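You operate a simulated robot arm through the tools that you are given. There is no shell and no other tool. Be economical: measure what you need, move in short steps, check, and stop when the job is done.

The job below is to be done with a simulated robot arm. You get a single attempt, and the scene is never put back.

JOB
Set the reed sensor to light with the rod out, and lock it.
Fine: test box on first and off last.

It is judged by the outcome, as a careful person would: the job done as asked, and still so three seconds after it is handed in. It fails if anything else is knocked over, pushed out of place, dropped, spilled or broken.

ROBOT AND FRAMES
A 7-joint arm with a two-finger parallel gripper, fixed in place. Base frame: the origin is at the foot of the arm, x ahead of it, y to its left, z up; the work surface is at about z = 880. Units: mm, rad, N and s.
With the tool pointing down near the work surface it reaches from about 240 to 680 mm from the base axis. Its first joint turns from -1.152 to 1.152 rad. Payload 2.4 kg.
The tool frame sits at the grasp point between the pads (the TCP): z along the fingers, y along the line on which they close. The tips reach 30 mm beyond it. Largest opening 94 mm; finger width 28, thickness 10; the body of the gripper, 50 by 96 mm, starts 55 mm behind the TCP.
Orientation is that of the tool frame in the base frame, as [roll, pitch, yaw] about the fixed x, y, z axes, in that order (R = Rz(yaw) Ry(pitch) Rx(roll)). With the fingers straight down and closing along the base's y, the tool's x points along the base's -x, its y along +y and its z along -z.

CONTROLS
- The arm moves only by the tool jog_arm. Its argument "increments" is a list of rows, each an object (a shift or turn left out is 0, a gripper value left out holds the last) with "linear": the shift along the tool's x, y, z in mm, a list of three; "dr": the turn, a rotation vector about the tool's x, y, z in rad, a list of three; "fingers": the closure, from 0 (fully open) to 1 (shut). In form: [{"linear": [tx, ty, tz], "dr": [wx, wy, wz], "fingers": fingers}, ...]. A call has 1 to 10 rows; each row is the pose to reach, as a shift and turn from the pose commanded when the call began, along the tool's axes at that moment. A row lasts 0.2 s, in which the tool goes at most 50 mm and 0.15 rad; a call with a longer step from one row to the next is refused whole, and so is a gripper value outside its range. Where a pose cannot be reached the arm comes as near as it can. A force on the tool above 40 N (or 10 N above the force at the start of the call, whichever is more), or a blocked arm, ends the call early, and 0.2 s more pass. Each finger travels about 153 mm/s and halts on what it meets, pressing with about 22 N; the grip force reading is that of the motor and also rises with nothing between the fingers. The clock runs only during rows and for 0.2 s after the last one: add rows that repeat a pose to give the fingers time. It gives the time, the measured TCP pose, the force on the tool (base axes), the opening and the grip force at its end, in the units of the frame above (readings bear some noise), with the torque about the TCP (base axes, N m) and any sound that the robot's microphone picked up.
- Cameras (640 x 400 px; columns grow to the right, rows downward): "scene" is fixed at [63.6, 469.8, 1472.3]; the picture's right is [-0.74, -0.68, 0.00], its down [-0.24, 0.26, -0.94] and it looks along [0.63, -0.69, -0.35] (base axes); focal length 374 px, centre (320, 200). "wrist" rides on the gripper at [76, 14, -103] in the tool frame; the picture's right is [-0.18, 0.98, 0.00], its down [-0.75, -0.14, -0.64] and it looks along [-0.63, -0.12, 0.77] (tool axes); focal length 243 px, centre (320, 200). There is no depth. A picture from a camera that has moved, and an enlarged one, comes with that camera's place and axes in the base frame and with its lens. The place of the scene camera against the robot may be out by one fixed shift of up to 25 mm in any direction.
- grab_frame(camera): a new picture of that camera. The clock stands still meanwhile.
- enlarge(camera, box): a new picture of the part [left, top, right, bottom] of that camera's present view, enlarged. The clock stands still meanwhile.
- finish_job(): hands the job in; it is judged then, once.

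Work in short steps. Places have to be worked out from the pictures, the camera data and where the tool is seen: move nearer, look again, correct. Check each grasp and each placing, and mend what went wrong. You have 120 turns and 84 pictures in all, those below and enlarged ones among them. Open the gripper and draw the arm clear of the work before you hand the job in, unless the task says otherwise; then end with one line.

The tools are called after "Emit:" by a JSON object that holds its "op" and its "data". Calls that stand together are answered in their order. jog_arm: Moves the arm, as the interface text tells. Its arguments: {"type":"object","properties":{"increments":{"type":"array","items":{"type":"object","properties":{"linear":{"type":"array","items":{"type":"number"}},"dr":{"type":"array","items":{"type":"number"}},"fingers":{"type":"number"}}}}},"required":["increments"]} The other tools are called the same way: grab_frame (camera) takes a picture; enlarge (camera, box) takes an enlarged picture of a part of a camera's view; finish_job () hands the job in.

At the start:

```text
t: 0.0
position: [393.3, 122.5, 1284.4]
tool_rot: [-3.141, 0.0, -3.14]
force: [0.5, -0.1, -0.5]
wrist_torque: [0.02, -0.01, 0.0]
width: 93.9
grip_force: 0.1
```

scene: 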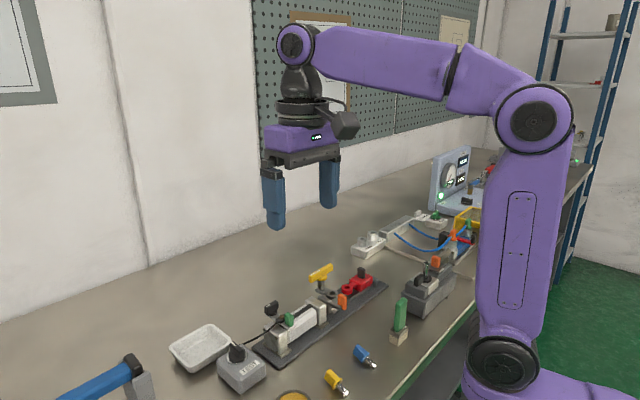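
wrist: 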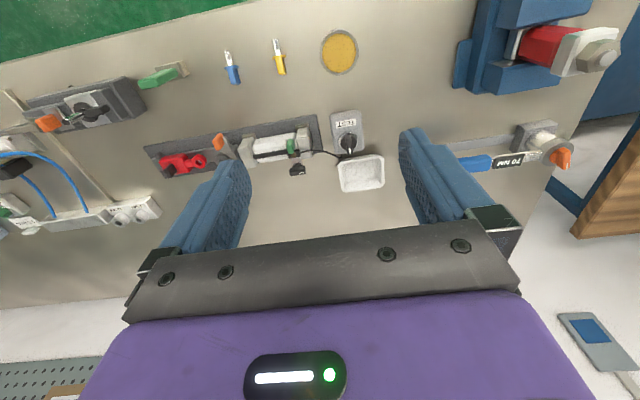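

The bench shows a cylinder with a sensor, a test box with a knob, and other gear. I'll look closer at the pictures first.

Emit:
{"op": "enlarge", "data": {"camera": "scene", "box": [200, 240, 400, 400]}}

Emit:
{"op": "enlarge", "data": {"camera": "wrist", "box": [130, 90, 400, 210]}}

Emit:
{"op": "enlarge", "data": {"camera": "scene", "box": [340, 140, 500, 340]}}

```text
2.50 times, centred on (300, 320) of scene
camera zoom: at [63.6, 469.8, 1472.3], right [-0.74, -0.68, 0.0], down [-0.24, 0.26, -0.94], along [0.63, -0.69, -0.35], focal length 935 px, centre (370, -100)
```

zoom: 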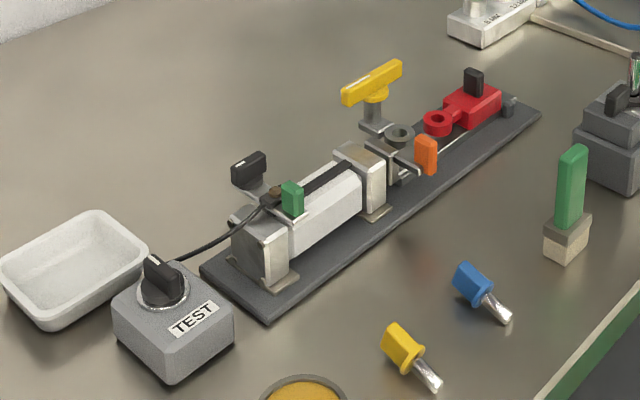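

```text
2.37 times, centred on (265, 150) of wrist
camera zoom: at [317.8, 136.4, 1386.9], right [0.18, 0.98, 0.0], down [0.75, -0.14, 0.64], along [0.63, -0.12, -0.77], focal length 575 px, centre (450, 318)
```

zoom: 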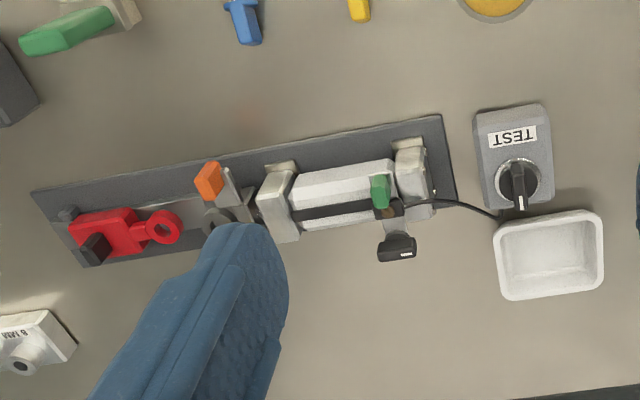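

```text
2.00 times, centred on (420, 240) of scene
camera zoom: at [63.6, 469.8, 1472.3], right [-0.74, -0.68, 0.0], down [-0.24, 0.26, -0.94], along [0.63, -0.69, -0.35], focal length 748 px, centre (120, 120)
```

zoom: 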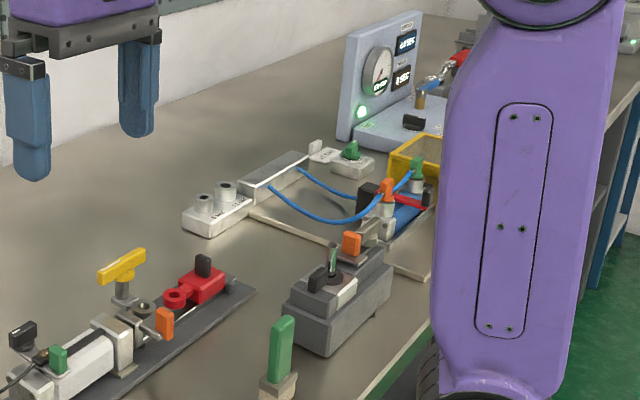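

The sensor rig lies along y at roughly x≈540, with the test box at about (550,150). I'll move closer with the wrist camera over the cylinder.

Emit:
{"op": "jog_arm", "data": {"increments": [{"linear": [-5, -24, 30]}, {"linear": [-10, -48, 60]}, {"linear": [-15, -72, 90]}, {"linear": [-20, -96, 120]}, {"linear": [-27, -122, 150]}, {"linear": [-27, -122, 150]}]}}

Emit:
{"op": "grab_frame", "data": {"camera": "wrist"}}

Emit:
{"op": "enlarge", "data": {"camera": "scene", "box": [230, 250, 400, 370]}}

```text
t: 1.4
position: [418.8, 0.3, 1132.9]
tool_rot: [-3.141, 0.0, -3.141]
force: [0.0, -0.3, -0.5]
wrist_torque: [-0.01, 0.02, 0.0]
width: 93.9
grip_force: 0.0
```

```text
78 pictures are left
camera wrist: at [344.4, 14.5, 1234.3], right [0.18, 0.98, 0.0], down [0.75, -0.14, 0.64], along [0.63, -0.12, -0.77], focal length 243 px, centre (320, 200)
```

wrist: 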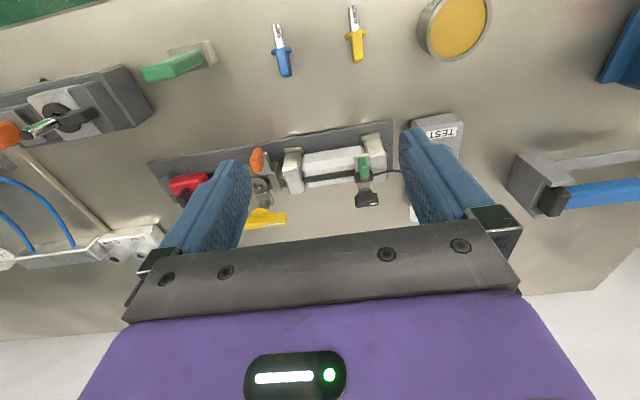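

```text
3.33 times, centred on (315, 310) of scene
camera zoom: at [63.7, 469.7, 1472.3], right [-0.74, -0.68, 0.0], down [-0.24, 0.26, -0.94], along [0.63, -0.69, -0.35], focal length 1247 px, centre (337, -167)
```

zoom: 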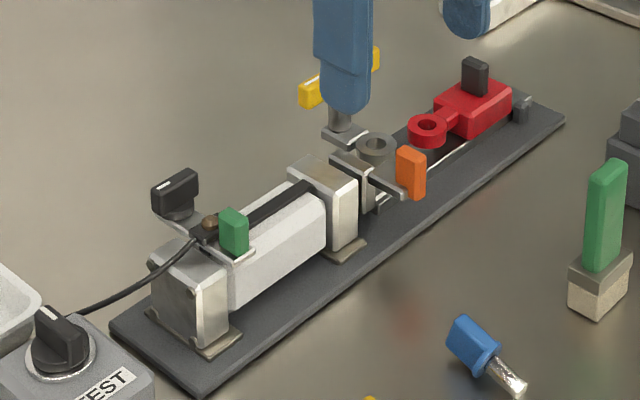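

I'll enlarge the middle region for the mechanism details.

Emit:
{"op": "enlarge", "data": {"camera": "wrist", "box": [220, 110, 420, 235]}}

```text
3.20 times, centred on (320, 172) of wrist
camera zoom: at [344.4, 14.5, 1234.3], right [0.18, 0.98, 0.0], down [0.75, -0.14, 0.64], along [0.63, -0.12, -0.77], focal length 776 px, centre (320, 288)
```

zoom: 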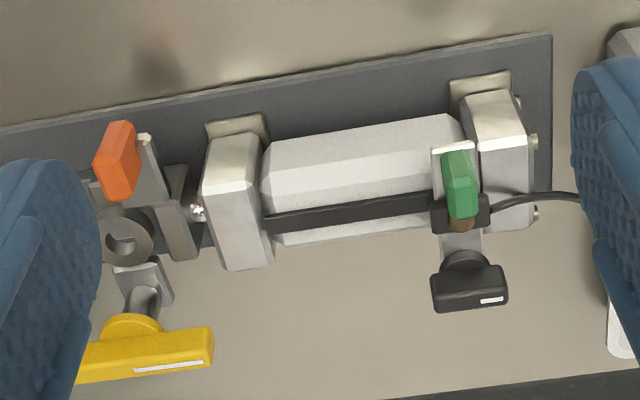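

Next I shift toward -y and lower to see the rod end, yellow handle and red block.

Emit:
{"op": "jog_arm", "data": {"increments": [{"linear": [10, -40, 0]}, {"linear": [20, -80, 15]}, {"linear": [30, -110, 30]}, {"linear": [30, -110, 30]}]}}

Emit:
{"op": "enlarge", "data": {"camera": "wrist", "box": [200, 90, 440, 240]}}

Emit:
{"op": "enlarge", "data": {"camera": "scene", "box": [290, 250, 390, 320]}}

```text
t: 2.4
position: [390.1, -108.6, 1104.0]
tool_rot: [3.14, 0.0, -3.14]
force: [0.0, -0.2, -0.9]
wrist_torque: [-0.04, -0.01, 0.03]
width: 94.0
grip_force: 0.1
```

```text
2.67 times, centred on (320, 165) of wrist
camera zoom: at [315.2, -95.9, 1206.5], right [0.18, 0.98, 0.0], down [0.75, -0.14, 0.64], along [0.63, -0.12, -0.77], focal length 647 px, centre (320, 293)
```

zoom: 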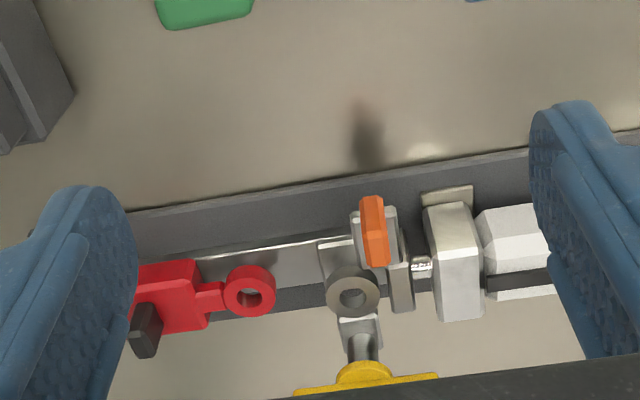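

```text
5.71 times, centred on (340, 285) of scene
camera zoom: at [63.7, 469.7, 1472.3], right [-0.74, -0.68, 0.0], down [-0.24, 0.26, -0.94], along [0.63, -0.69, -0.35], focal length 2138 px, centre (206, -286)
```

zoom: 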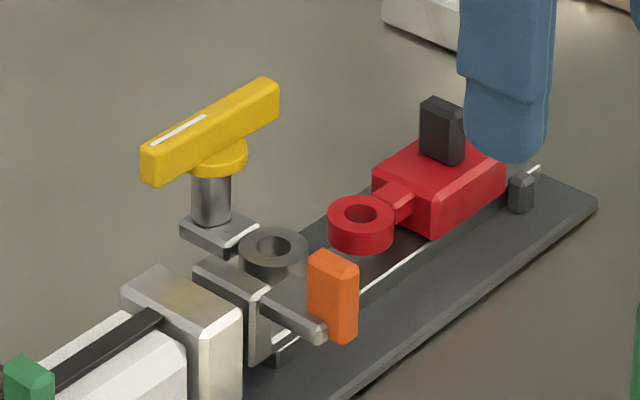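

The rod end carries a grey eye, an orange tab and a yellow T-handle. The red slide with its black handle stands opposite. I go to look at the test box first.

Emit:
{"op": "jog_arm", "data": {"increments": [{"linear": [-3, 45, 0]}, {"linear": [-6, 90, 0]}, {"linear": [-9, 135, 5]}, {"linear": [-12, 180, 10]}, {"linear": [-15, 225, 14]}, {"linear": [-15, 260, 14]}, {"linear": [-15, 260, 14]}]}}

Emit:
{"op": "enlarge", "data": {"camera": "wrist", "box": [200, 90, 440, 240]}}

Emit:
{"op": "enlarge", "data": {"camera": "scene", "box": [190, 320, 320, 400]}}

```text
t: 4.0
position: [406.3, 150.8, 1091.1]
tool_rot: [-3.141, 0.0, 3.141]
force: [-0.4, -0.6, -0.7]
wrist_torque: [-0.01, 0.01, -0.03]
width: 93.8
grip_force: 0.0
```

```text
2.67 times, centred on (320, 165) of wrist
camera zoom: at [331.8, 163.9, 1192.6], right [0.18, 0.98, 0.0], down [0.75, -0.14, 0.64], along [0.63, -0.12, -0.77], focal length 647 px, centre (320, 293)
```

zoom: 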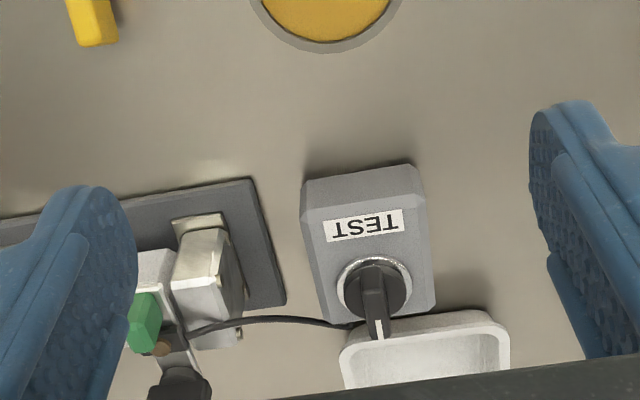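

```text
4.92 times, centred on (255, 360) of scene
camera zoom: at [63.6, 469.8, 1472.3], right [-0.74, -0.68, 0.0], down [-0.24, 0.26, -0.94], along [0.63, -0.69, -0.35], focal length 1842 px, centre (640, -588)
```

zoom: 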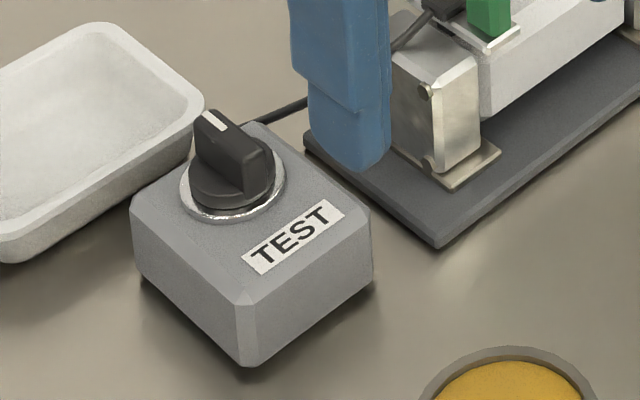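

The knob sits at about (556,151), with its top near z 945. Its bar lies along x, so the present finger orientation suits it. I approach to just above it with the fingers half closed.

Emit:
{"op": "jog_arm", "data": {"increments": [{"linear": [-40, 0, 0], "fingers": 0.45}, {"linear": [-80, 0, 15]}, {"linear": [-115, 0, 40]}, {"linear": [-140, 0, 70]}, {"linear": [-145, 0, 95]}, {"linear": [-145, 0, 95]}]}}

Emit:
{"op": "grab_frame", "data": {"camera": "wrist"}}

Emit:
{"op": "enlarge", "data": {"camera": "scene", "box": [190, 280, 350, 400]}}

```text
t: 5.4
position: [551.9, 153.1, 995.3]
tool_rot: [-3.141, -0.001, -3.141]
force: [0.6, 0.8, -0.1]
wrist_torque: [0.01, 0.04, 0.01]
width: 51.6
grip_force: 0.2
```

```text
71 pictures are left
camera wrist: at [477.0, 166.0, 1096.8], right [0.18, 0.98, 0.0], down [0.75, -0.14, 0.64], along [0.63, -0.12, -0.77], focal length 243 px, centre (320, 200)
```

wrist: 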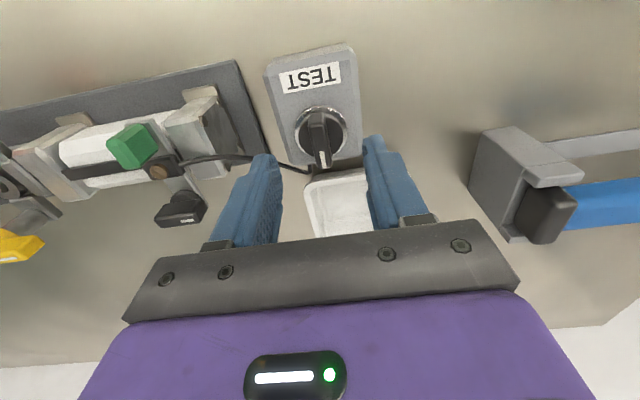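

```text
3.33 times, centred on (270, 340) of scene
camera zoom: at [63.7, 469.8, 1472.3], right [-0.74, -0.68, 0.0], down [-0.24, 0.26, -0.94], along [0.63, -0.69, -0.35], focal length 1247 px, centre (487, -267)
```

zoom: 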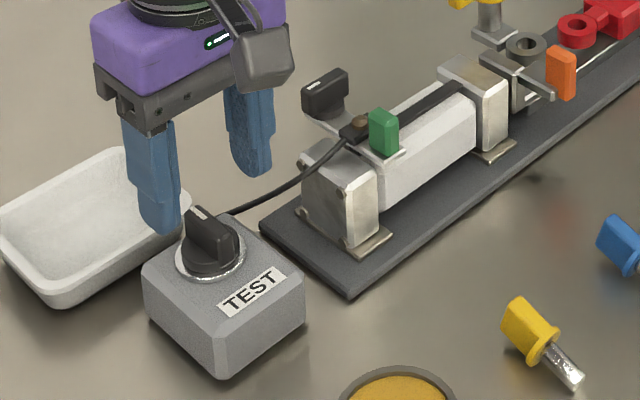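

Triangulation puts the knob ring at (554,152,925). I descend until the tips flank the bar, then close.

Emit:
{"op": "jog_arm", "data": {"increments": [{"linear": [-2, -1, 15]}, {"linear": [-2, -1, 31]}, {"linear": [-2, -1, 31], "fingers": 0.8}, {"linear": [-2, -1, 31], "fingers": 1}, {"linear": [-2, -1, 31], "fingers": 1}]}}

Emit:
{"op": "enlarge", "data": {"camera": "scene", "box": [190, 280, 350, 400]}}

```text
t: 6.6
position: [552.1, 152.2, 965.0]
tool_rot: [3.14, 0.001, -3.139]
force: [-0.2, 10.2, -6.4]
wrist_torque: [0.23, -1.12, -0.06]
width: 11.7
grip_force: 44.9
```

```text
3.33 times, centred on (270, 340) of scene
camera zoom: at [63.7, 470.1, 1472.2], right [-0.74, -0.68, 0.0], down [-0.24, 0.26, -0.94], along [0.63, -0.69, -0.35], focal length 1247 px, centre (487, -267)
```

zoom: 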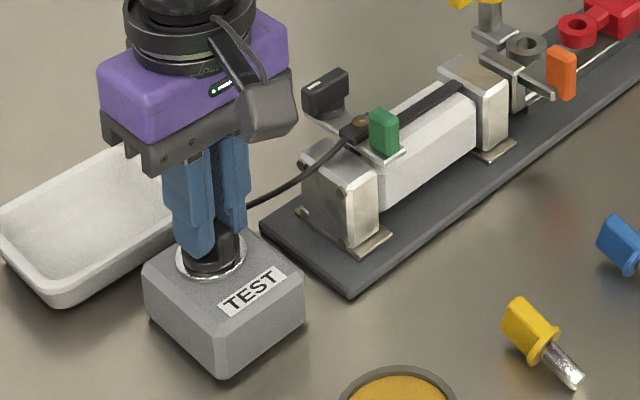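

The bar is gripped, 11.7 mm wide. I try a clockwise turn (seen from above) and watch the torque.

Emit:
{"op": "jog_arm", "data": {"increments": [{"dr": [0, 0, 0.1]}, {"dr": [0, 0, 0.2]}, {"dr": [0, 0, 0.3]}, {"dr": [0, 0, 0.4]}]}}

Emit:
{"op": "enlarge", "data": {"camera": "scene", "box": [190, 280, 350, 400]}}

```text
t: 7.6
position: [553.0, 153.1, 965.0]
tool_rot: [3.138, 0.002, 2.742]
force: [16.1, 26.2, -15.5]
wrist_torque: [0.93, 0.82, 0.08]
width: 11.9
grip_force: 44.5
```

```text
3.33 times, centred on (270, 340) of scene
camera zoom: at [64.4, 470.6, 1472.0], right [-0.74, -0.68, 0.0], down [-0.24, 0.26, -0.94], along [0.63, -0.69, -0.35], focal length 1247 px, centre (487, -267)
```

zoom: 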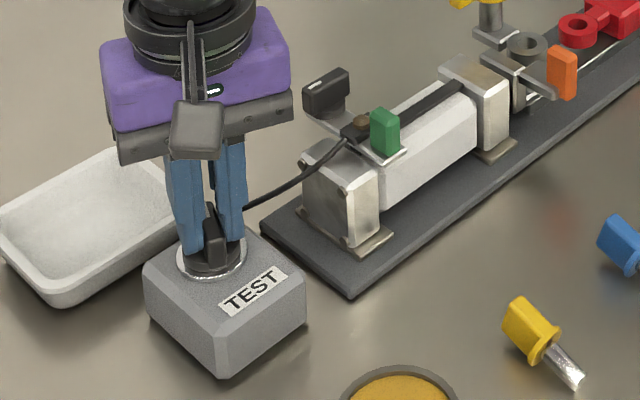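

The knob follows and the box stays put, but there is some side load. I recentre slightly and keep turning.

Emit:
{"op": "jog_arm", "data": {"increments": [{"linear": [-0.3, 1.7, 0.5], "dr": [0, 0, 0.1]}, {"linear": [-0.3, 1.7, 0.5], "dr": [0, 0, 0.2]}, {"linear": [-0.3, 1.7, 0.5], "dr": [0, 0, 0.3]}, {"linear": [-0.3, 1.7, 0.5], "dr": [0, 0, 0.4]}]}}

Emit:
{"op": "enlarge", "data": {"camera": "scene", "box": [190, 280, 350, 400]}}

```text
t: 8.6
position: [553.0, 153.2, 966.0]
tool_rot: [3.138, 0.002, 2.344]
force: [10.6, 25.0, -3.8]
wrist_torque: [0.24, -0.22, 0.07]
width: 11.9
grip_force: 45.1
```

```text
3.33 times, centred on (270, 340) of scene
camera zoom: at [64.0, 470.5, 1472.1], right [-0.74, -0.68, 0.0], down [-0.24, 0.26, -0.94], along [0.63, -0.69, -0.35], focal length 1247 px, centre (487, -267)
```

zoom: 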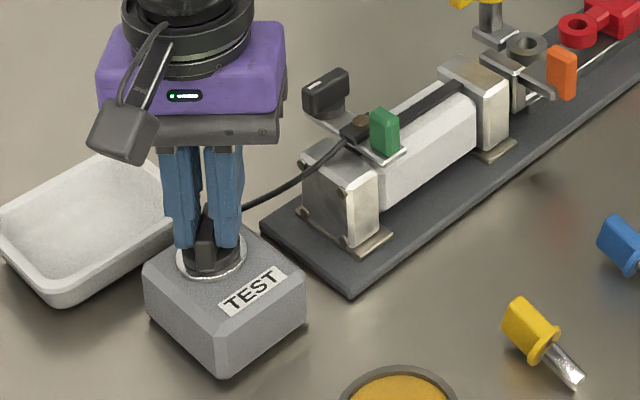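

Still turning freely, with about 0.77 rad left. I continue.

Emit:
{"op": "jog_arm", "data": {"increments": [{"linear": [0.6, 1.5, 0], "dr": [0, 0, 0.1]}, {"linear": [0.6, 1.5, 0], "dr": [0, 0, 0.2]}, {"linear": [0.6, 1.5, 0], "dr": [0, 0, 0.3]}, {"linear": [0.6, 1.5, 0], "dr": [0, 0, 0.4]}]}}

Emit:
{"op": "enlarge", "data": {"camera": "scene", "box": [190, 280, 350, 400]}}

```text
t: 9.6
position: [554.6, 153.6, 964.2]
tool_rot: [3.139, 0.003, 1.944]
force: [8.0, 17.3, 5.4]
wrist_torque: [0.03, -0.04, 1.54]
width: 15.3
grip_force: 44.9
```

```text
3.33 times, centred on (270, 340) of scene
camera zoom: at [63.8, 470.2, 1472.2], right [-0.74, -0.68, 0.0], down [-0.24, 0.26, -0.94], along [0.63, -0.69, -0.35], focal length 1247 px, centre (487, -267)
```

zoom: 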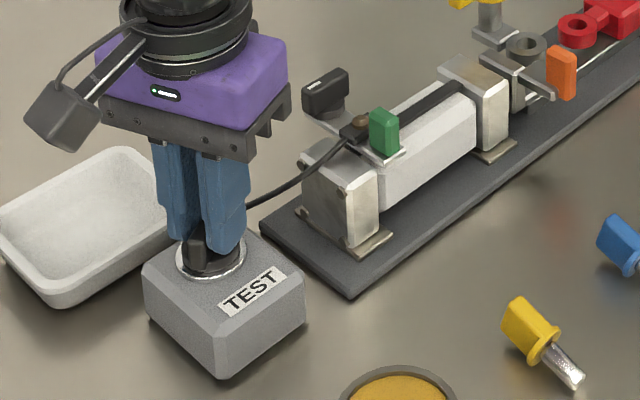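

The torque jumped and the grip widened, so an end stop was reached after about 60°. I ease back, open, and lift off to look.

Emit:
{"op": "jog_arm", "data": {"increments": [{"dr": [0, 0, -0.13]}, {"dr": [0, 0, -0.13], "fingers": 0.7}, {"dr": [0, 0, -0.13], "fingers": 0.5}, {"linear": [0, 0, -30], "dr": [0, 0, -0.13]}, {"linear": [0, 0, -70], "dr": [0, 0, -0.13]}]}}

Emit:
{"op": "enlarge", "data": {"camera": "scene", "box": [190, 280, 350, 400]}}

Emit:
{"op": "grab_frame", "data": {"camera": "wrist"}}

```text
t: 10.8
position: [553.5, 154.0, 1036.1]
tool_rot: [-3.14, -0.001, 2.073]
force: [0.2, -0.3, 0.7]
wrist_torque: [-0.01, 0.0, -0.01]
width: 47.1
grip_force: 0.1
```

```text
3.33 times, centred on (270, 340) of scene
camera zoom: at [63.6, 469.8, 1472.3], right [-0.74, -0.68, 0.0], down [-0.24, 0.26, -0.94], along [0.63, -0.69, -0.35], focal length 1247 px, centre (487, -267)
```

zoom: 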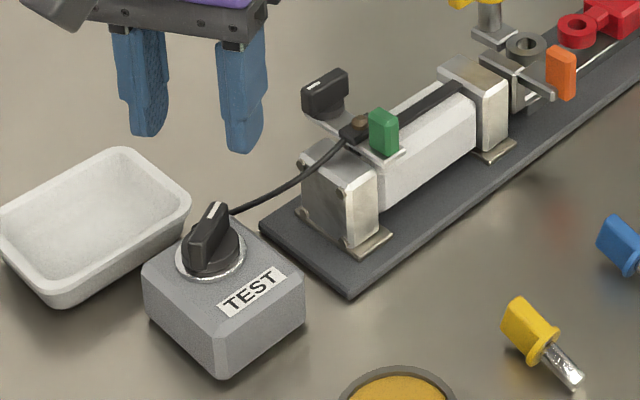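

```text
64 pictures are left
camera wrist: at [530.8, 227.0, 1138.8], right [0.95, 0.31, 0.0], down [0.24, -0.73, 0.64], along [0.2, -0.61, -0.77], focal length 243 px, centre (320, 200)
```

wrist: 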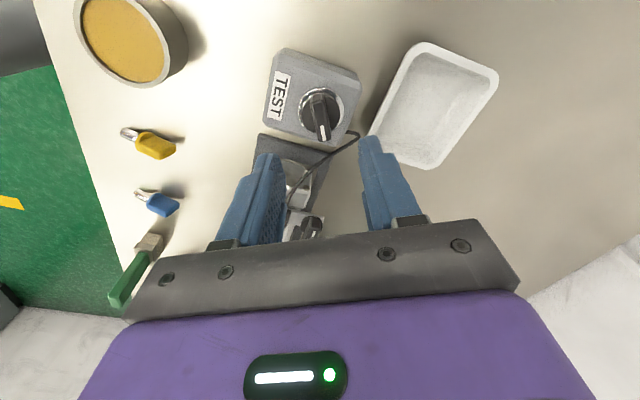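

The knob pointer turned about 60° to the stop, so I take the test box as on. The brown dot on the sensor is presumably its lamp, unlit for now. I move so the wrist camera looks along -y at the rod end.

Emit:
{"op": "jog_arm", "data": {"increments": [{"linear": [-20, -22, -24], "dr": [0, 0, 0.1], "fingers": 0.2}, {"linear": [-41, -44, -24], "dr": [0, 0, 0.2]}, {"linear": [-62, -67, -24], "dr": [0, 0, 0.3]}, {"linear": [-82, -89, -24], "dr": [0, 0, 0.4]}, {"linear": [-103, -112, -24], "dr": [0, 0, 0.5]}, {"linear": [-103, -112, -24], "dr": [0, 0, 0.5]}]}}

Emit:
{"op": "grab_frame", "data": {"camera": "wrist"}}

Emit:
{"op": "enlarge", "data": {"camera": "wrist", "box": [220, 60, 420, 190]}}

```text
t: 12.2
position: [504.7, 8.1, 1058.6]
tool_rot: [3.14, -0.001, 1.571]
force: [-0.1, 0.0, 0.2]
wrist_torque: [-0.01, 0.01, 0.01]
width: 75.0
grip_force: 0.0
```

```text
63 pictures are left
camera wrist: at [519.6, 83.7, 1159.7], right [0.98, -0.18, 0.0], down [-0.14, -0.75, 0.64], along [-0.12, -0.63, -0.77], focal length 243 px, centre (320, 200)
```

wrist: 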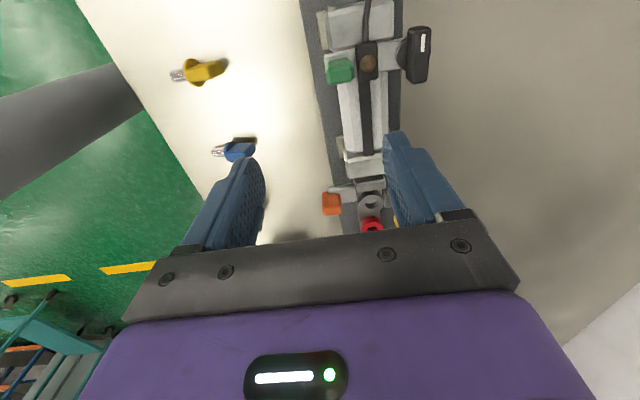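

```text
3.08 times, centred on (320, 125) of wrist
camera zoom: at [519.6, 83.7, 1159.7], right [0.98, -0.18, 0.0], down [-0.14, -0.75, 0.64], along [-0.12, -0.63, -0.77], focal length 746 px, centre (320, 431)
```

zoom: 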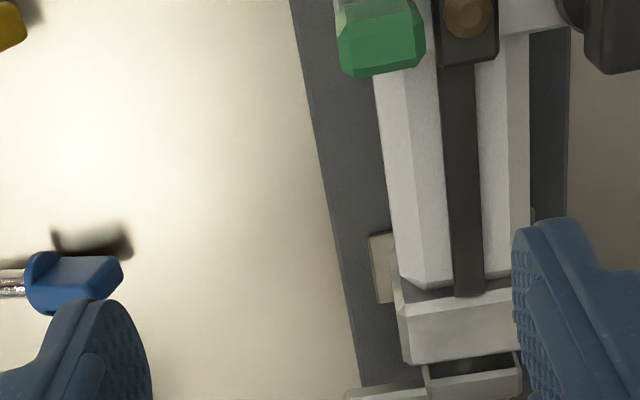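

I step back toward +y so the rod end falls in the open upper part of the view.

Emit:
{"op": "jog_arm", "data": {"increments": [{"linear": [40, 10, 0]}, {"linear": [75, 20, 10]}, {"linear": [75, 20, 10]}]}}

Emit:
{"op": "enlarge", "data": {"camera": "wrist", "box": [220, 90, 460, 240]}}

```text
t: 13.0
position: [526.7, 84.6, 1045.4]
tool_rot: [-3.141, 0.001, 1.57]
force: [0.6, -0.1, -0.3]
wrist_torque: [-0.01, -0.02, 0.03]
width: 75.1
grip_force: 0.0
```

```text
2.67 times, centred on (340, 165) of wrist
camera zoom: at [541.3, 159.4, 1146.9], right [0.98, -0.18, 0.0], down [-0.14, -0.75, 0.64], along [-0.12, -0.63, -0.77], focal length 647 px, centre (267, 293)
```

zoom: 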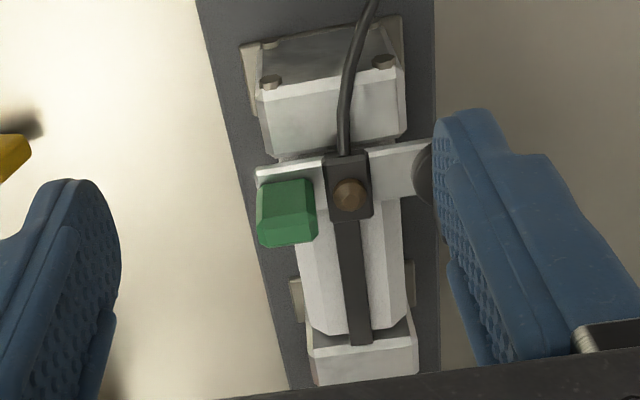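

I need the rod end in view, so I come back part way and zoom in just above the gripper edge.

Emit:
{"op": "jog_arm", "data": {"increments": [{"linear": [-25, -5, -20], "fingers": 0}, {"linear": [-50, -5, -45]}, {"linear": [-50, -5, -60]}, {"linear": [-50, -5, -60]}]}}

Emit:
{"op": "enlarge", "data": {"camera": "wrist", "box": [280, 140, 440, 240]}}

```text
t: 14.0
position: [521.2, 32.3, 1107.7]
tool_rot: [-3.141, 0.0, 1.572]
force: [1.6, 0.0, -0.3]
wrist_torque: [-0.01, 0.01, 0.03]
width: 93.8
grip_force: 0.1
```

```text
4.00 times, centred on (360, 190) of wrist
camera zoom: at [536.3, 109.1, 1209.8], right [0.98, -0.18, 0.0], down [-0.14, -0.75, 0.64], along [-0.12, -0.63, -0.77], focal length 970 px, centre (160, 240)
```

zoom: 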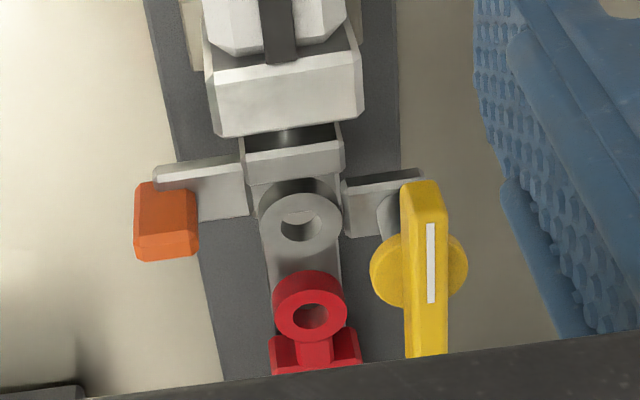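

Now it is clear: the rod end has an orange drag handle and a yellow T-handle. The sensor carriage matches it, with a green drag handle and a black lever. The orange handle is near (497,-103) with its top around z 945, so I go above it.

Emit:
{"op": "jog_arm", "data": {"increments": [{"linear": [-45, -8, 10], "fingers": 0.57}, {"linear": [-90, -16, 40]}, {"linear": [-125, -24, 75]}, {"linear": [-135, -24, 107]}, {"linear": [-135, -24, 107]}]}}

Emit:
{"op": "grab_frame", "data": {"camera": "wrist"}}

Emit:
{"op": "enlarge", "data": {"camera": "scene", "box": [280, 240, 400, 330]}}

```text
refused: row 2 steps farther than a row can; nothing moved
```

```text
59 pictures are left
camera wrist: at [536.3, 109.1, 1209.8], right [0.98, -0.18, 0.0], down [-0.14, -0.75, 0.64], along [-0.12, -0.63, -0.77], focal length 243 px, centre (320, 200)
```

wrist: 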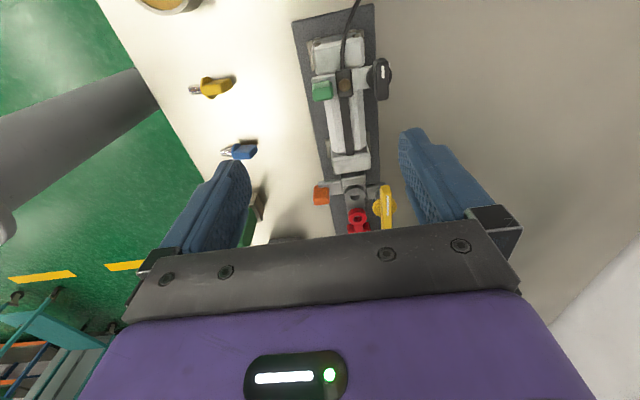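

```text
4.44 times, centred on (340, 285) of scene
camera zoom: at [63.6, 469.8, 1472.3], right [-0.74, -0.68, 0.0], down [-0.24, 0.26, -0.94], along [0.63, -0.69, -0.35], focal length 1663 px, centre (231, -178)
```

zoom: 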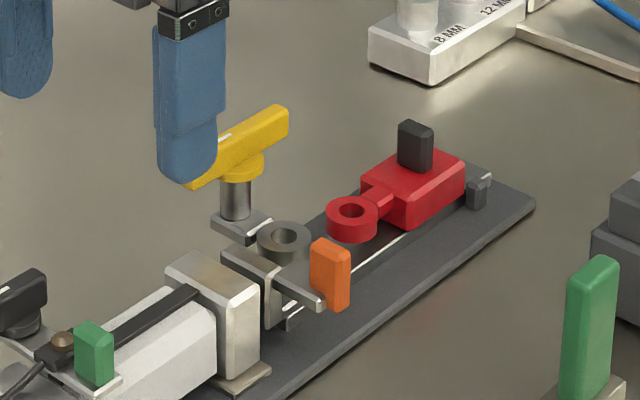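

The call was refused for step size, so I repeat it with smaller steps.

Emit:
{"op": "jog_arm", "data": {"increments": [{"linear": [-35, -8, 15], "fingers": 0.57}, {"linear": [-70, -16, 40]}, {"linear": [-105, -24, 70]}, {"linear": [-135, -24, 105]}, {"linear": [-135, -24, 105]}]}}

Emit:
{"op": "grab_frame", "data": {"camera": "wrist"}}

Emit:
{"op": "enlarge", "data": {"camera": "scene", "box": [280, 230, 400, 330]}}

```text
t: 15.2
position: [495.7, -102.2, 1003.4]
tool_rot: [3.141, -0.001, 1.571]
force: [0.0, 0.6, -0.1]
wrist_torque: [0.0, 0.03, -0.02]
width: 40.4
grip_force: 0.1
```

```text
57 pictures are left
camera wrist: at [511.5, -27.1, 1105.3], right [0.98, -0.18, 0.0], down [-0.14, -0.75, 0.64], along [-0.12, -0.63, -0.77], focal length 243 px, centre (320, 200)
```

wrist: 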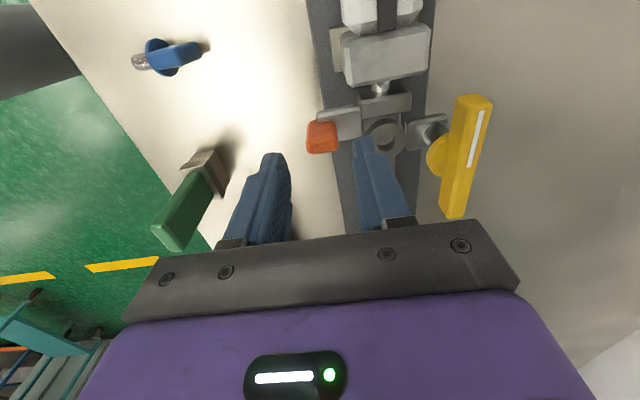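

```text
4.00 times, centred on (340, 280) of scene
camera zoom: at [63.7, 469.7, 1472.3], right [-0.74, -0.68, 0.0], down [-0.24, 0.26, -0.94], along [0.63, -0.69, -0.35], focal length 1497 px, centre (240, -120)
```

zoom: 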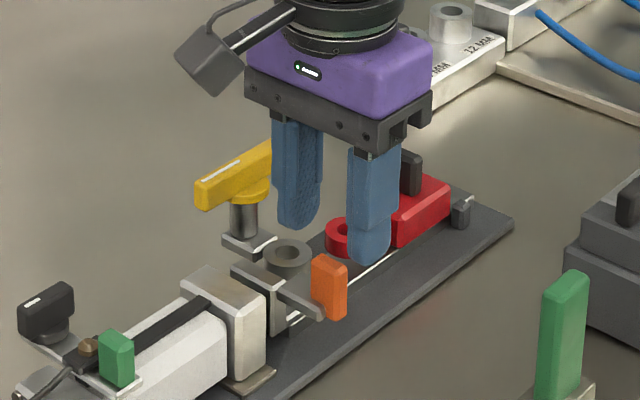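

The orange handle top triangulates to (499,-101,945). I descend to grip it along x.

Emit:
{"op": "jog_arm", "data": {"increments": [{"linear": [1, 2.5, 20]}, {"linear": [1, 2.5, 42]}, {"linear": [1, 2.5, 42], "fingers": 0.8}, {"linear": [1, 2.5, 42], "fingers": 1}, {"linear": [1, 2.5, 42], "fingers": 1}]}}

Emit:
{"op": "enlarge", "data": {"camera": "scene", "box": [280, 230, 400, 330]}}

```text
t: 16.4
position: [497.7, -101.1, 961.8]
tool_rot: [3.141, 0.001, 1.572]
force: [-0.4, 0.4, 7.0]
wrist_torque: [0.34, 0.05, 0.02]
width: 21.6
grip_force: 44.3
```

```text
4.00 times, centred on (340, 280) of scene
camera zoom: at [63.5, 469.8, 1472.3], right [-0.74, -0.68, 0.0], down [-0.24, 0.26, -0.94], along [0.63, -0.69, -0.35], focal length 1497 px, centre (240, -120)
```

zoom: 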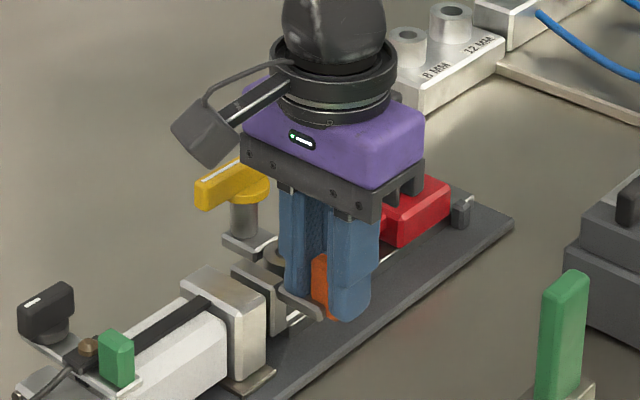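

Gripped at 21.6 mm. A force of +7 in z means slight contact with the arm plate below, so I lift half a millimetre and pull gently toward -y.

Emit:
{"op": "jog_arm", "data": {"increments": [{"linear": [-2, 0, -0.7]}, {"linear": [-5, 0, -0.7]}, {"linear": [-8, 0, -0.7]}]}}

Emit:
{"op": "enlarge", "data": {"camera": "scene", "box": [280, 230, 400, 330]}}

```text
t: 17.2
position: [498.1, -108.6, 961.8]
tool_rot: [-3.141, 0.001, 1.572]
force: [-0.4, 3.5, -3.1]
wrist_torque: [-0.22, -0.26, 0.05]
width: 21.8
grip_force: 45.0
```

```text
4.00 times, centred on (340, 280) of scene
camera zoom: at [63.7, 469.8, 1472.3], right [-0.74, -0.68, 0.0], down [-0.24, 0.26, -0.94], along [0.63, -0.69, -0.35], focal length 1497 px, centre (240, -120)
```

zoom: 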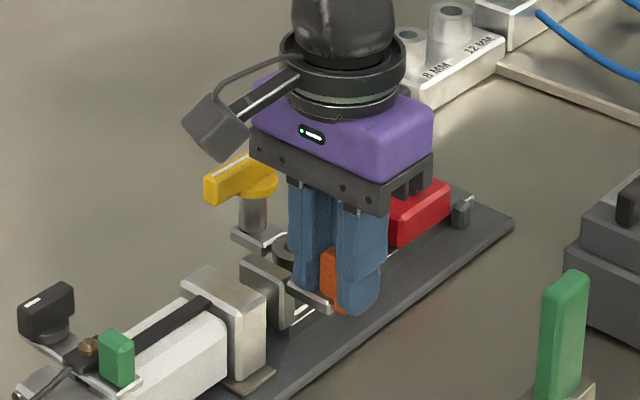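

The rod slides freely at about 3.5 N. I keep pulling in steps.

Emit:
{"op": "jog_arm", "data": {"increments": [{"linear": [-5, 0, 0]}, {"linear": [-10, 0, 0]}, {"linear": [-15, 0, 0]}, {"linear": [-18, 0, 0]}]}}

Emit:
{"op": "enlarge", "data": {"camera": "scene", "box": [280, 230, 400, 330]}}

Emit:
{"op": "grab_frame", "data": {"camera": "wrist"}}

```text
t: 18.2
position: [498.4, -126.2, 961.1]
tool_rot: [-3.139, 0.0, 1.571]
force: [0.4, 2.5, -21.7]
wrist_torque: [-0.68, -0.54, 0.07]
width: 21.8
grip_force: 45.1
```

```text
4.00 times, centred on (340, 280) of scene
camera zoom: at [64.0, 469.8, 1472.3], right [-0.74, -0.68, 0.0], down [-0.24, 0.26, -0.94], along [0.63, -0.69, -0.35], focal length 1497 px, centre (240, -120)
```

zoom: 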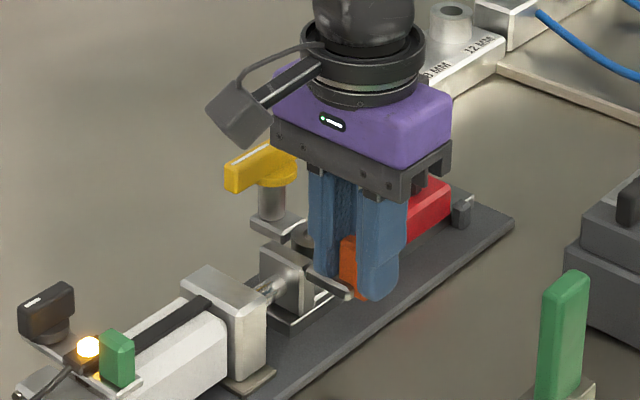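

```text
52 pictures are left
camera wrist: at [513.5, -51.3, 1063.5], right [0.98, -0.18, 0.0], down [-0.14, -0.75, 0.64], along [-0.12, -0.63, -0.77], focal length 243 px, centre (320, 200)
```

wrist: 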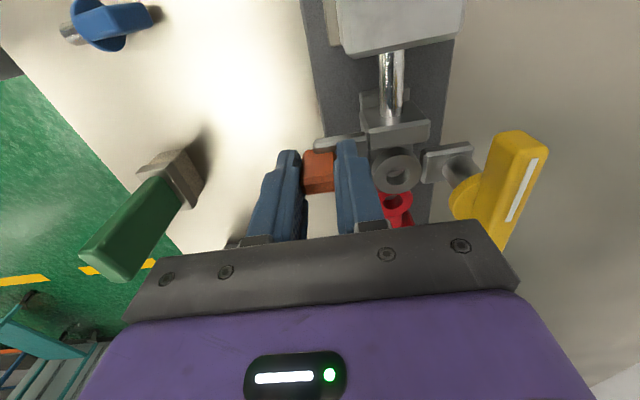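

The sensor lamp lit mid-stroke, so the test box is on and the LED works. I lower slightly to relieve the vertical load and continue to the end of the stroke.

Emit:
{"op": "jog_arm", "data": {"increments": [{"linear": [-4, 0, 1]}, {"linear": [-8, 0, 1.2]}, {"linear": [-12, 0, 1.2]}]}}

Emit:
{"op": "enlarge", "data": {"camera": "scene", "box": [280, 230, 400, 330]}}

```text
t: 19.0
position: [497.3, -139.9, 961.9]
tool_rot: [-3.139, -0.001, 1.572]
force: [-12.7, 2.1, 2.7]
wrist_torque: [0.53, 0.01, 0.01]
width: 22.2
grip_force: 45.2
```

```text
4.00 times, centred on (340, 280) of scene
camera zoom: at [63.3, 469.8, 1472.3], right [-0.74, -0.68, 0.0], down [-0.24, 0.26, -0.94], along [0.63, -0.69, -0.35], focal length 1497 px, centre (240, -120)
```

zoom: 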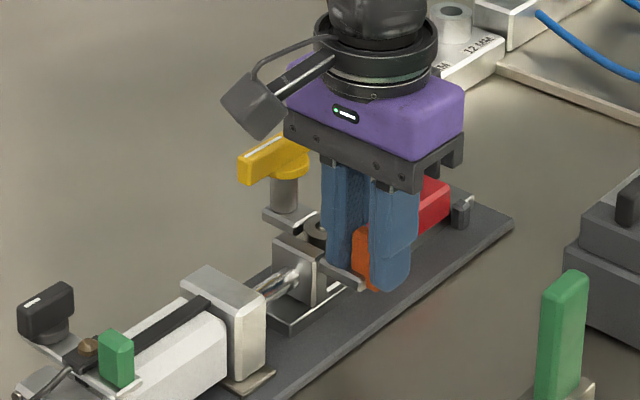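

It is 39 mm out and the lamp is off again past the magnet point. I continue carefully, as the eye may meet the red slide.

Emit:
{"op": "jog_arm", "data": {"increments": [{"linear": [-4, -0.5, 0]}, {"linear": [-8, -0.5, 0]}, {"linear": [-12, -0.5, 0]}]}}

Emit:
{"op": "enlarge", "data": {"camera": "scene", "box": [280, 230, 400, 330]}}

Emit:
{"op": "enlarge", "data": {"camera": "wrist", "box": [280, 60, 480, 240]}}

```text
t: 19.8
position: [499.1, -151.2, 962.6]
tool_rot: [-3.14, 0.001, 1.57]
force: [-7.7, 2.3, 4.2]
wrist_torque: [1.38, 0.2, -0.01]
width: 22.1
grip_force: 45.2
```

```text
4.00 times, centred on (340, 280) of scene
camera zoom: at [63.3, 469.8, 1472.3], right [-0.74, -0.68, 0.0], down [-0.24, 0.26, -0.94], along [0.63, -0.69, -0.35], focal length 1497 px, centre (240, -120)
```

zoom: 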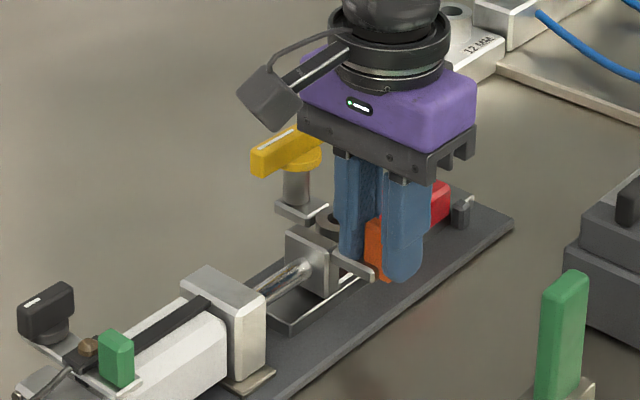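

```text
2.22 times, centred on (380, 150) of wrist
camera zoom: at [513.1, -75.6, 1063.5], right [0.98, -0.18, 0.0], down [-0.14, -0.75, 0.64], along [-0.12, -0.63, -0.77], focal length 539 px, centre (187, 311)
```

zoom: 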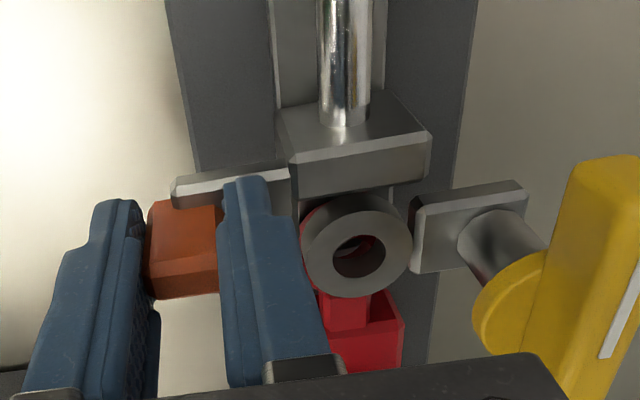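

The grey eye passes above the red eye without touching. I keep pulling to find the end of the stroke.

Emit:
{"op": "jog_arm", "data": {"increments": [{"linear": [-3, -0.5, 0]}, {"linear": [-6, -0.5, 0]}, {"linear": [-9, -0.5, 0]}, {"linear": [-12, -0.5, 0]}]}}

Emit:
{"op": "enlarge", "data": {"camera": "wrist", "box": [280, 60, 480, 240]}}

```text
t: 20.8
position: [498.1, -161.1, 961.5]
tool_rot: [3.141, -0.002, 1.574]
force: [-4.1, 11.5, -1.8]
wrist_torque: [-0.97, 0.0, -0.3]
width: 21.9
grip_force: 45.1
```

```text
2.22 times, centred on (380, 150) of wrist
camera zoom: at [512.9, -85.3, 1063.5], right [0.98, -0.18, 0.0], down [-0.14, -0.75, 0.64], along [-0.12, -0.63, -0.77], focal length 539 px, centre (187, 311)
```

zoom: 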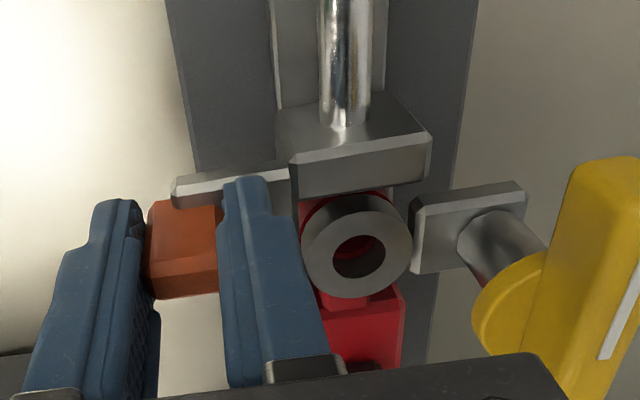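

The resistance rose to 11.5 N at y≈-161. I pull 3 mm more to confirm the stop.

Emit:
{"op": "jog_arm", "data": {"increments": [{"linear": [-1.5, 0, 0]}, {"linear": [-3, 0, 0]}, {"linear": [-3, 0, 0]}]}}

Emit:
{"op": "enlarge", "data": {"camera": "wrist", "box": [280, 60, 480, 240]}}

```text
t: 21.6
position: [497.8, -159.9, 961.6]
tool_rot: [3.141, -0.002, 1.575]
force: [-3.0, 29.8, 8.8]
wrist_torque: [0.45, -0.29, -0.2]
width: 21.6
grip_force: 44.5
```

```text
2.22 times, centred on (380, 150) of wrist
camera zoom: at [512.9, -86.4, 1063.5], right [0.98, -0.18, 0.0], down [-0.14, -0.76, 0.64], along [-0.12, -0.63, -0.77], focal length 539 px, centre (187, 311)
```

zoom: 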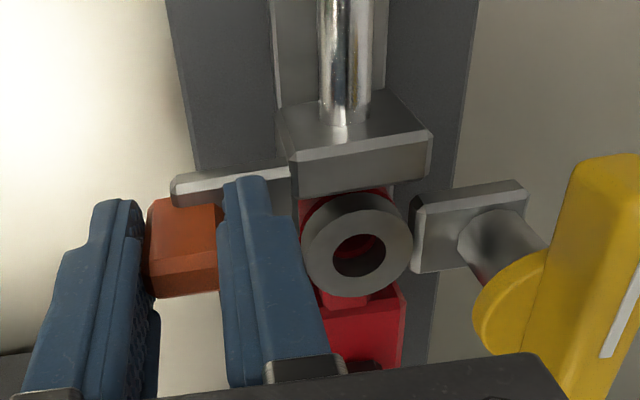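

Hard stop at about 60 mm of stroke, so the rod is fully out. I relax the pull, open a little and rise to check that it stays out.

Emit:
{"op": "jog_arm", "data": {"increments": [{"linear": [3.5, 0, 0]}, {"linear": [3.5, 0, 0], "fingers": 0.58}, {"linear": [3.5, 0, 0], "fingers": 0.58}, {"linear": [3.5, 0, -40]}, {"linear": [3.5, 0, -80]}]}}

Emit:
{"op": "grab_frame", "data": {"camera": "scene"}}

Emit:
{"op": "enlarge", "data": {"camera": "scene", "box": [240, 240, 400, 360]}}

```text
t: 22.8
position: [494.4, -161.8, 1041.3]
tool_rot: [-3.139, 0.0, 1.571]
force: [-0.1, -1.1, -0.2]
wrist_torque: [-0.02, -0.02, 0.0]
width: 39.6
grip_force: 0.0
```

```text
46 pictures are left
```

scene: 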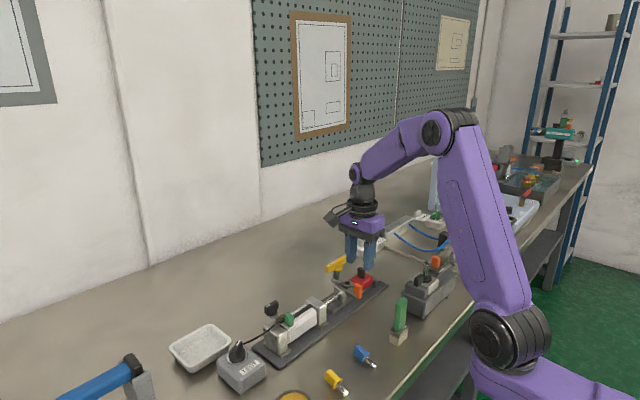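

```text
3.33 times, centred on (320, 300) of scene
camera zoom: at [63.6, 469.8, 1472.3], right [-0.74, -0.68, 0.0], down [-0.24, 0.26, -0.94], along [0.63, -0.69, -0.35], focal length 1247 px, centre (320, -133)
```

zoom: 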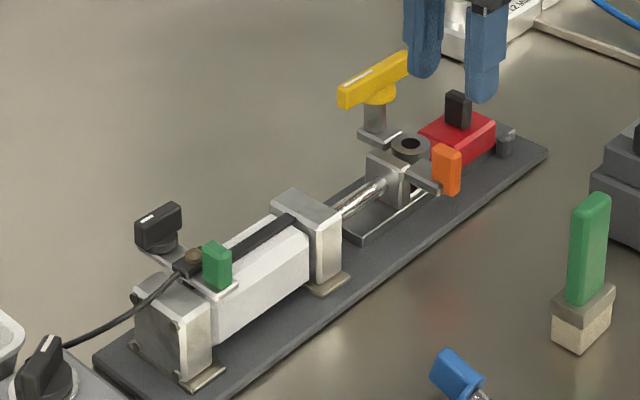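

The rod stays out and the lamp is off. The sensor lit at about 25 mm of stroke, so it must go about 35 mm toward -y. I travel above the green handle at about (526,38).

Emit:
{"op": "jog_arm", "data": {"increments": [{"linear": [45, 8, 0]}, {"linear": [90, 16, 0]}, {"linear": [135, 24, 0]}, {"linear": [175, 31, 5]}, {"linear": [200, 31, 15]}, {"linear": [200, 31, 15]}]}}

Emit:
{"op": "enlarge", "data": {"camera": "wrist", "box": [240, 60, 440, 220]}}

Emit:
{"op": "enlarge", "data": {"camera": "scene", "box": [230, 270, 330, 360]}}

```text
t: 24.2
position: [529.3, 39.9, 1025.5]
tool_rot: [3.141, 0.0, 1.571]
force: [-0.2, 0.0, -0.5]
wrist_torque: [0.01, 0.03, -0.01]
width: 39.5
grip_force: 0.1
```

```text
2.50 times, centred on (340, 140) of wrist
camera zoom: at [543.8, 114.7, 1127.9], right [0.98, -0.18, 0.0], down [-0.14, -0.75, 0.64], along [-0.12, -0.63, -0.77], focal length 606 px, centre (270, 350)
```

zoom: 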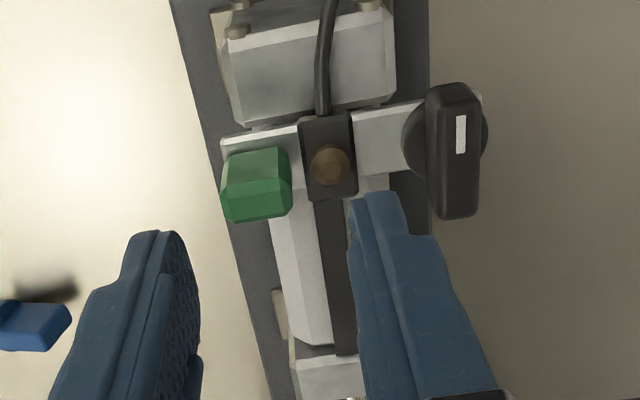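

```text
4.44 times, centred on (280, 315) of scene
camera zoom: at [63.6, 469.8, 1472.3], right [-0.74, -0.68, 0.0], down [-0.24, 0.26, -0.94], along [0.63, -0.69, -0.35], focal length 1663 px, centre (498, -311)
```

zoom: 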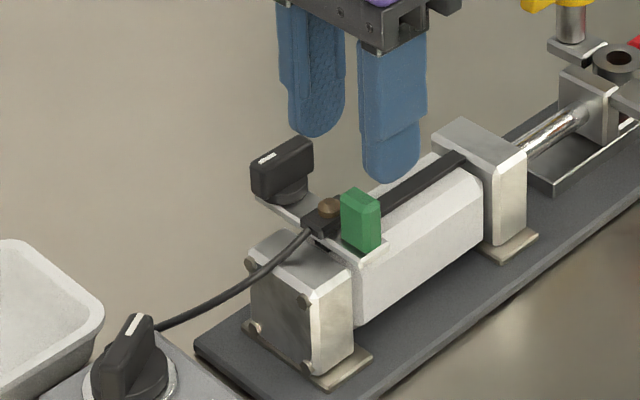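

The green handle's top is near (526,42,958), standing on the wing plate at about z 937. I'll close the fingers, drop in behind it on the +y side with tips at about z 948, and push toward -y to see whether the slider is free.

Emit:
{"op": "jog_arm", "data": {"increments": [{"linear": [20, -5, 0], "fingers": 1}, {"linear": [38, -5, 10], "fingers": 1}, {"linear": [38, -5, 30], "fingers": 1}, {"linear": [38, -5, 47], "fingers": 1}, {"linear": [38, -5, 47], "fingers": 1}]}}

Emit:
{"op": "enlarge", "data": {"camera": "wrist", "box": [220, 100, 420, 220]}}

Emit:
{"op": "enlarge", "data": {"camera": "scene", "box": [230, 270, 330, 360]}}

```text
t: 25.4
position: [519.7, 76.5, 978.9]
tool_rot: [3.141, 0.001, 1.571]
force: [-0.1, 0.3, -0.5]
wrist_torque: [-0.01, -0.02, 0.01]
width: 0.0
grip_force: 21.6
```

```text
3.20 times, centred on (320, 160) of wrist
camera zoom: at [536.6, 151.6, 1079.9], right [0.98, -0.18, 0.0], down [-0.14, -0.75, 0.64], along [-0.12, -0.63, -0.77], focal length 776 px, centre (320, 328)
```

zoom: 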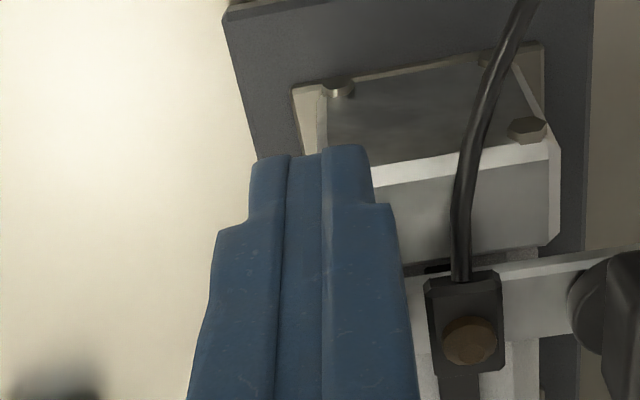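

```text
4.44 times, centred on (280, 315) of scene
camera zoom: at [63.6, 469.8, 1472.3], right [-0.74, -0.68, 0.0], down [-0.24, 0.26, -0.94], along [0.63, -0.69, -0.35], focal length 1663 px, centre (498, -311)
```

zoom: 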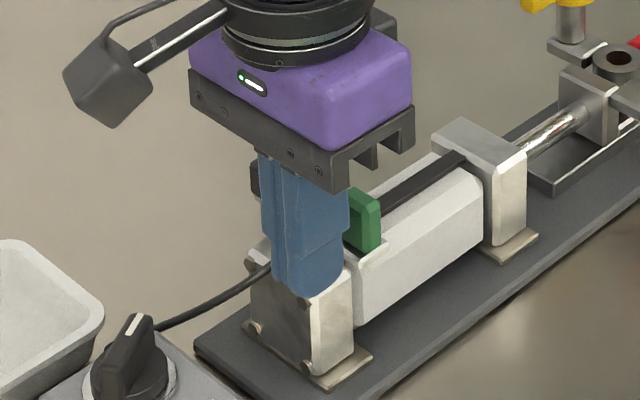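

Well clear of the cable and LED. I push toward -y in small steps.

Emit:
{"op": "jog_arm", "data": {"increments": [{"linear": [-5, 3, 0]}, {"linear": [-10, 3, 0]}, {"linear": [-14, 3, 0]}, {"linear": [-18, 3, 0]}, {"linear": [-21, 3, 0]}]}}

Emit:
{"op": "enlarge", "data": {"camera": "scene", "box": [230, 270, 330, 360]}}

```text
t: 26.6
position: [526.5, 54.6, 978.5]
tool_rot: [-3.141, 0.001, 1.57]
force: [-0.3, 1.7, 0.8]
wrist_torque: [0.02, -0.02, -0.03]
width: 0.4
grip_force: 21.8
```

```text
4.44 times, centred on (280, 315) of scene
camera zoom: at [63.6, 469.8, 1472.3], right [-0.74, -0.68, 0.0], down [-0.24, 0.26, -0.94], along [0.63, -0.69, -0.35], focal length 1663 px, centre (498, -311)
```

zoom: 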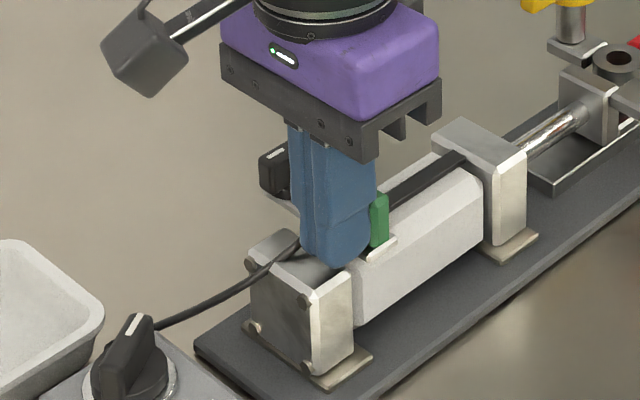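

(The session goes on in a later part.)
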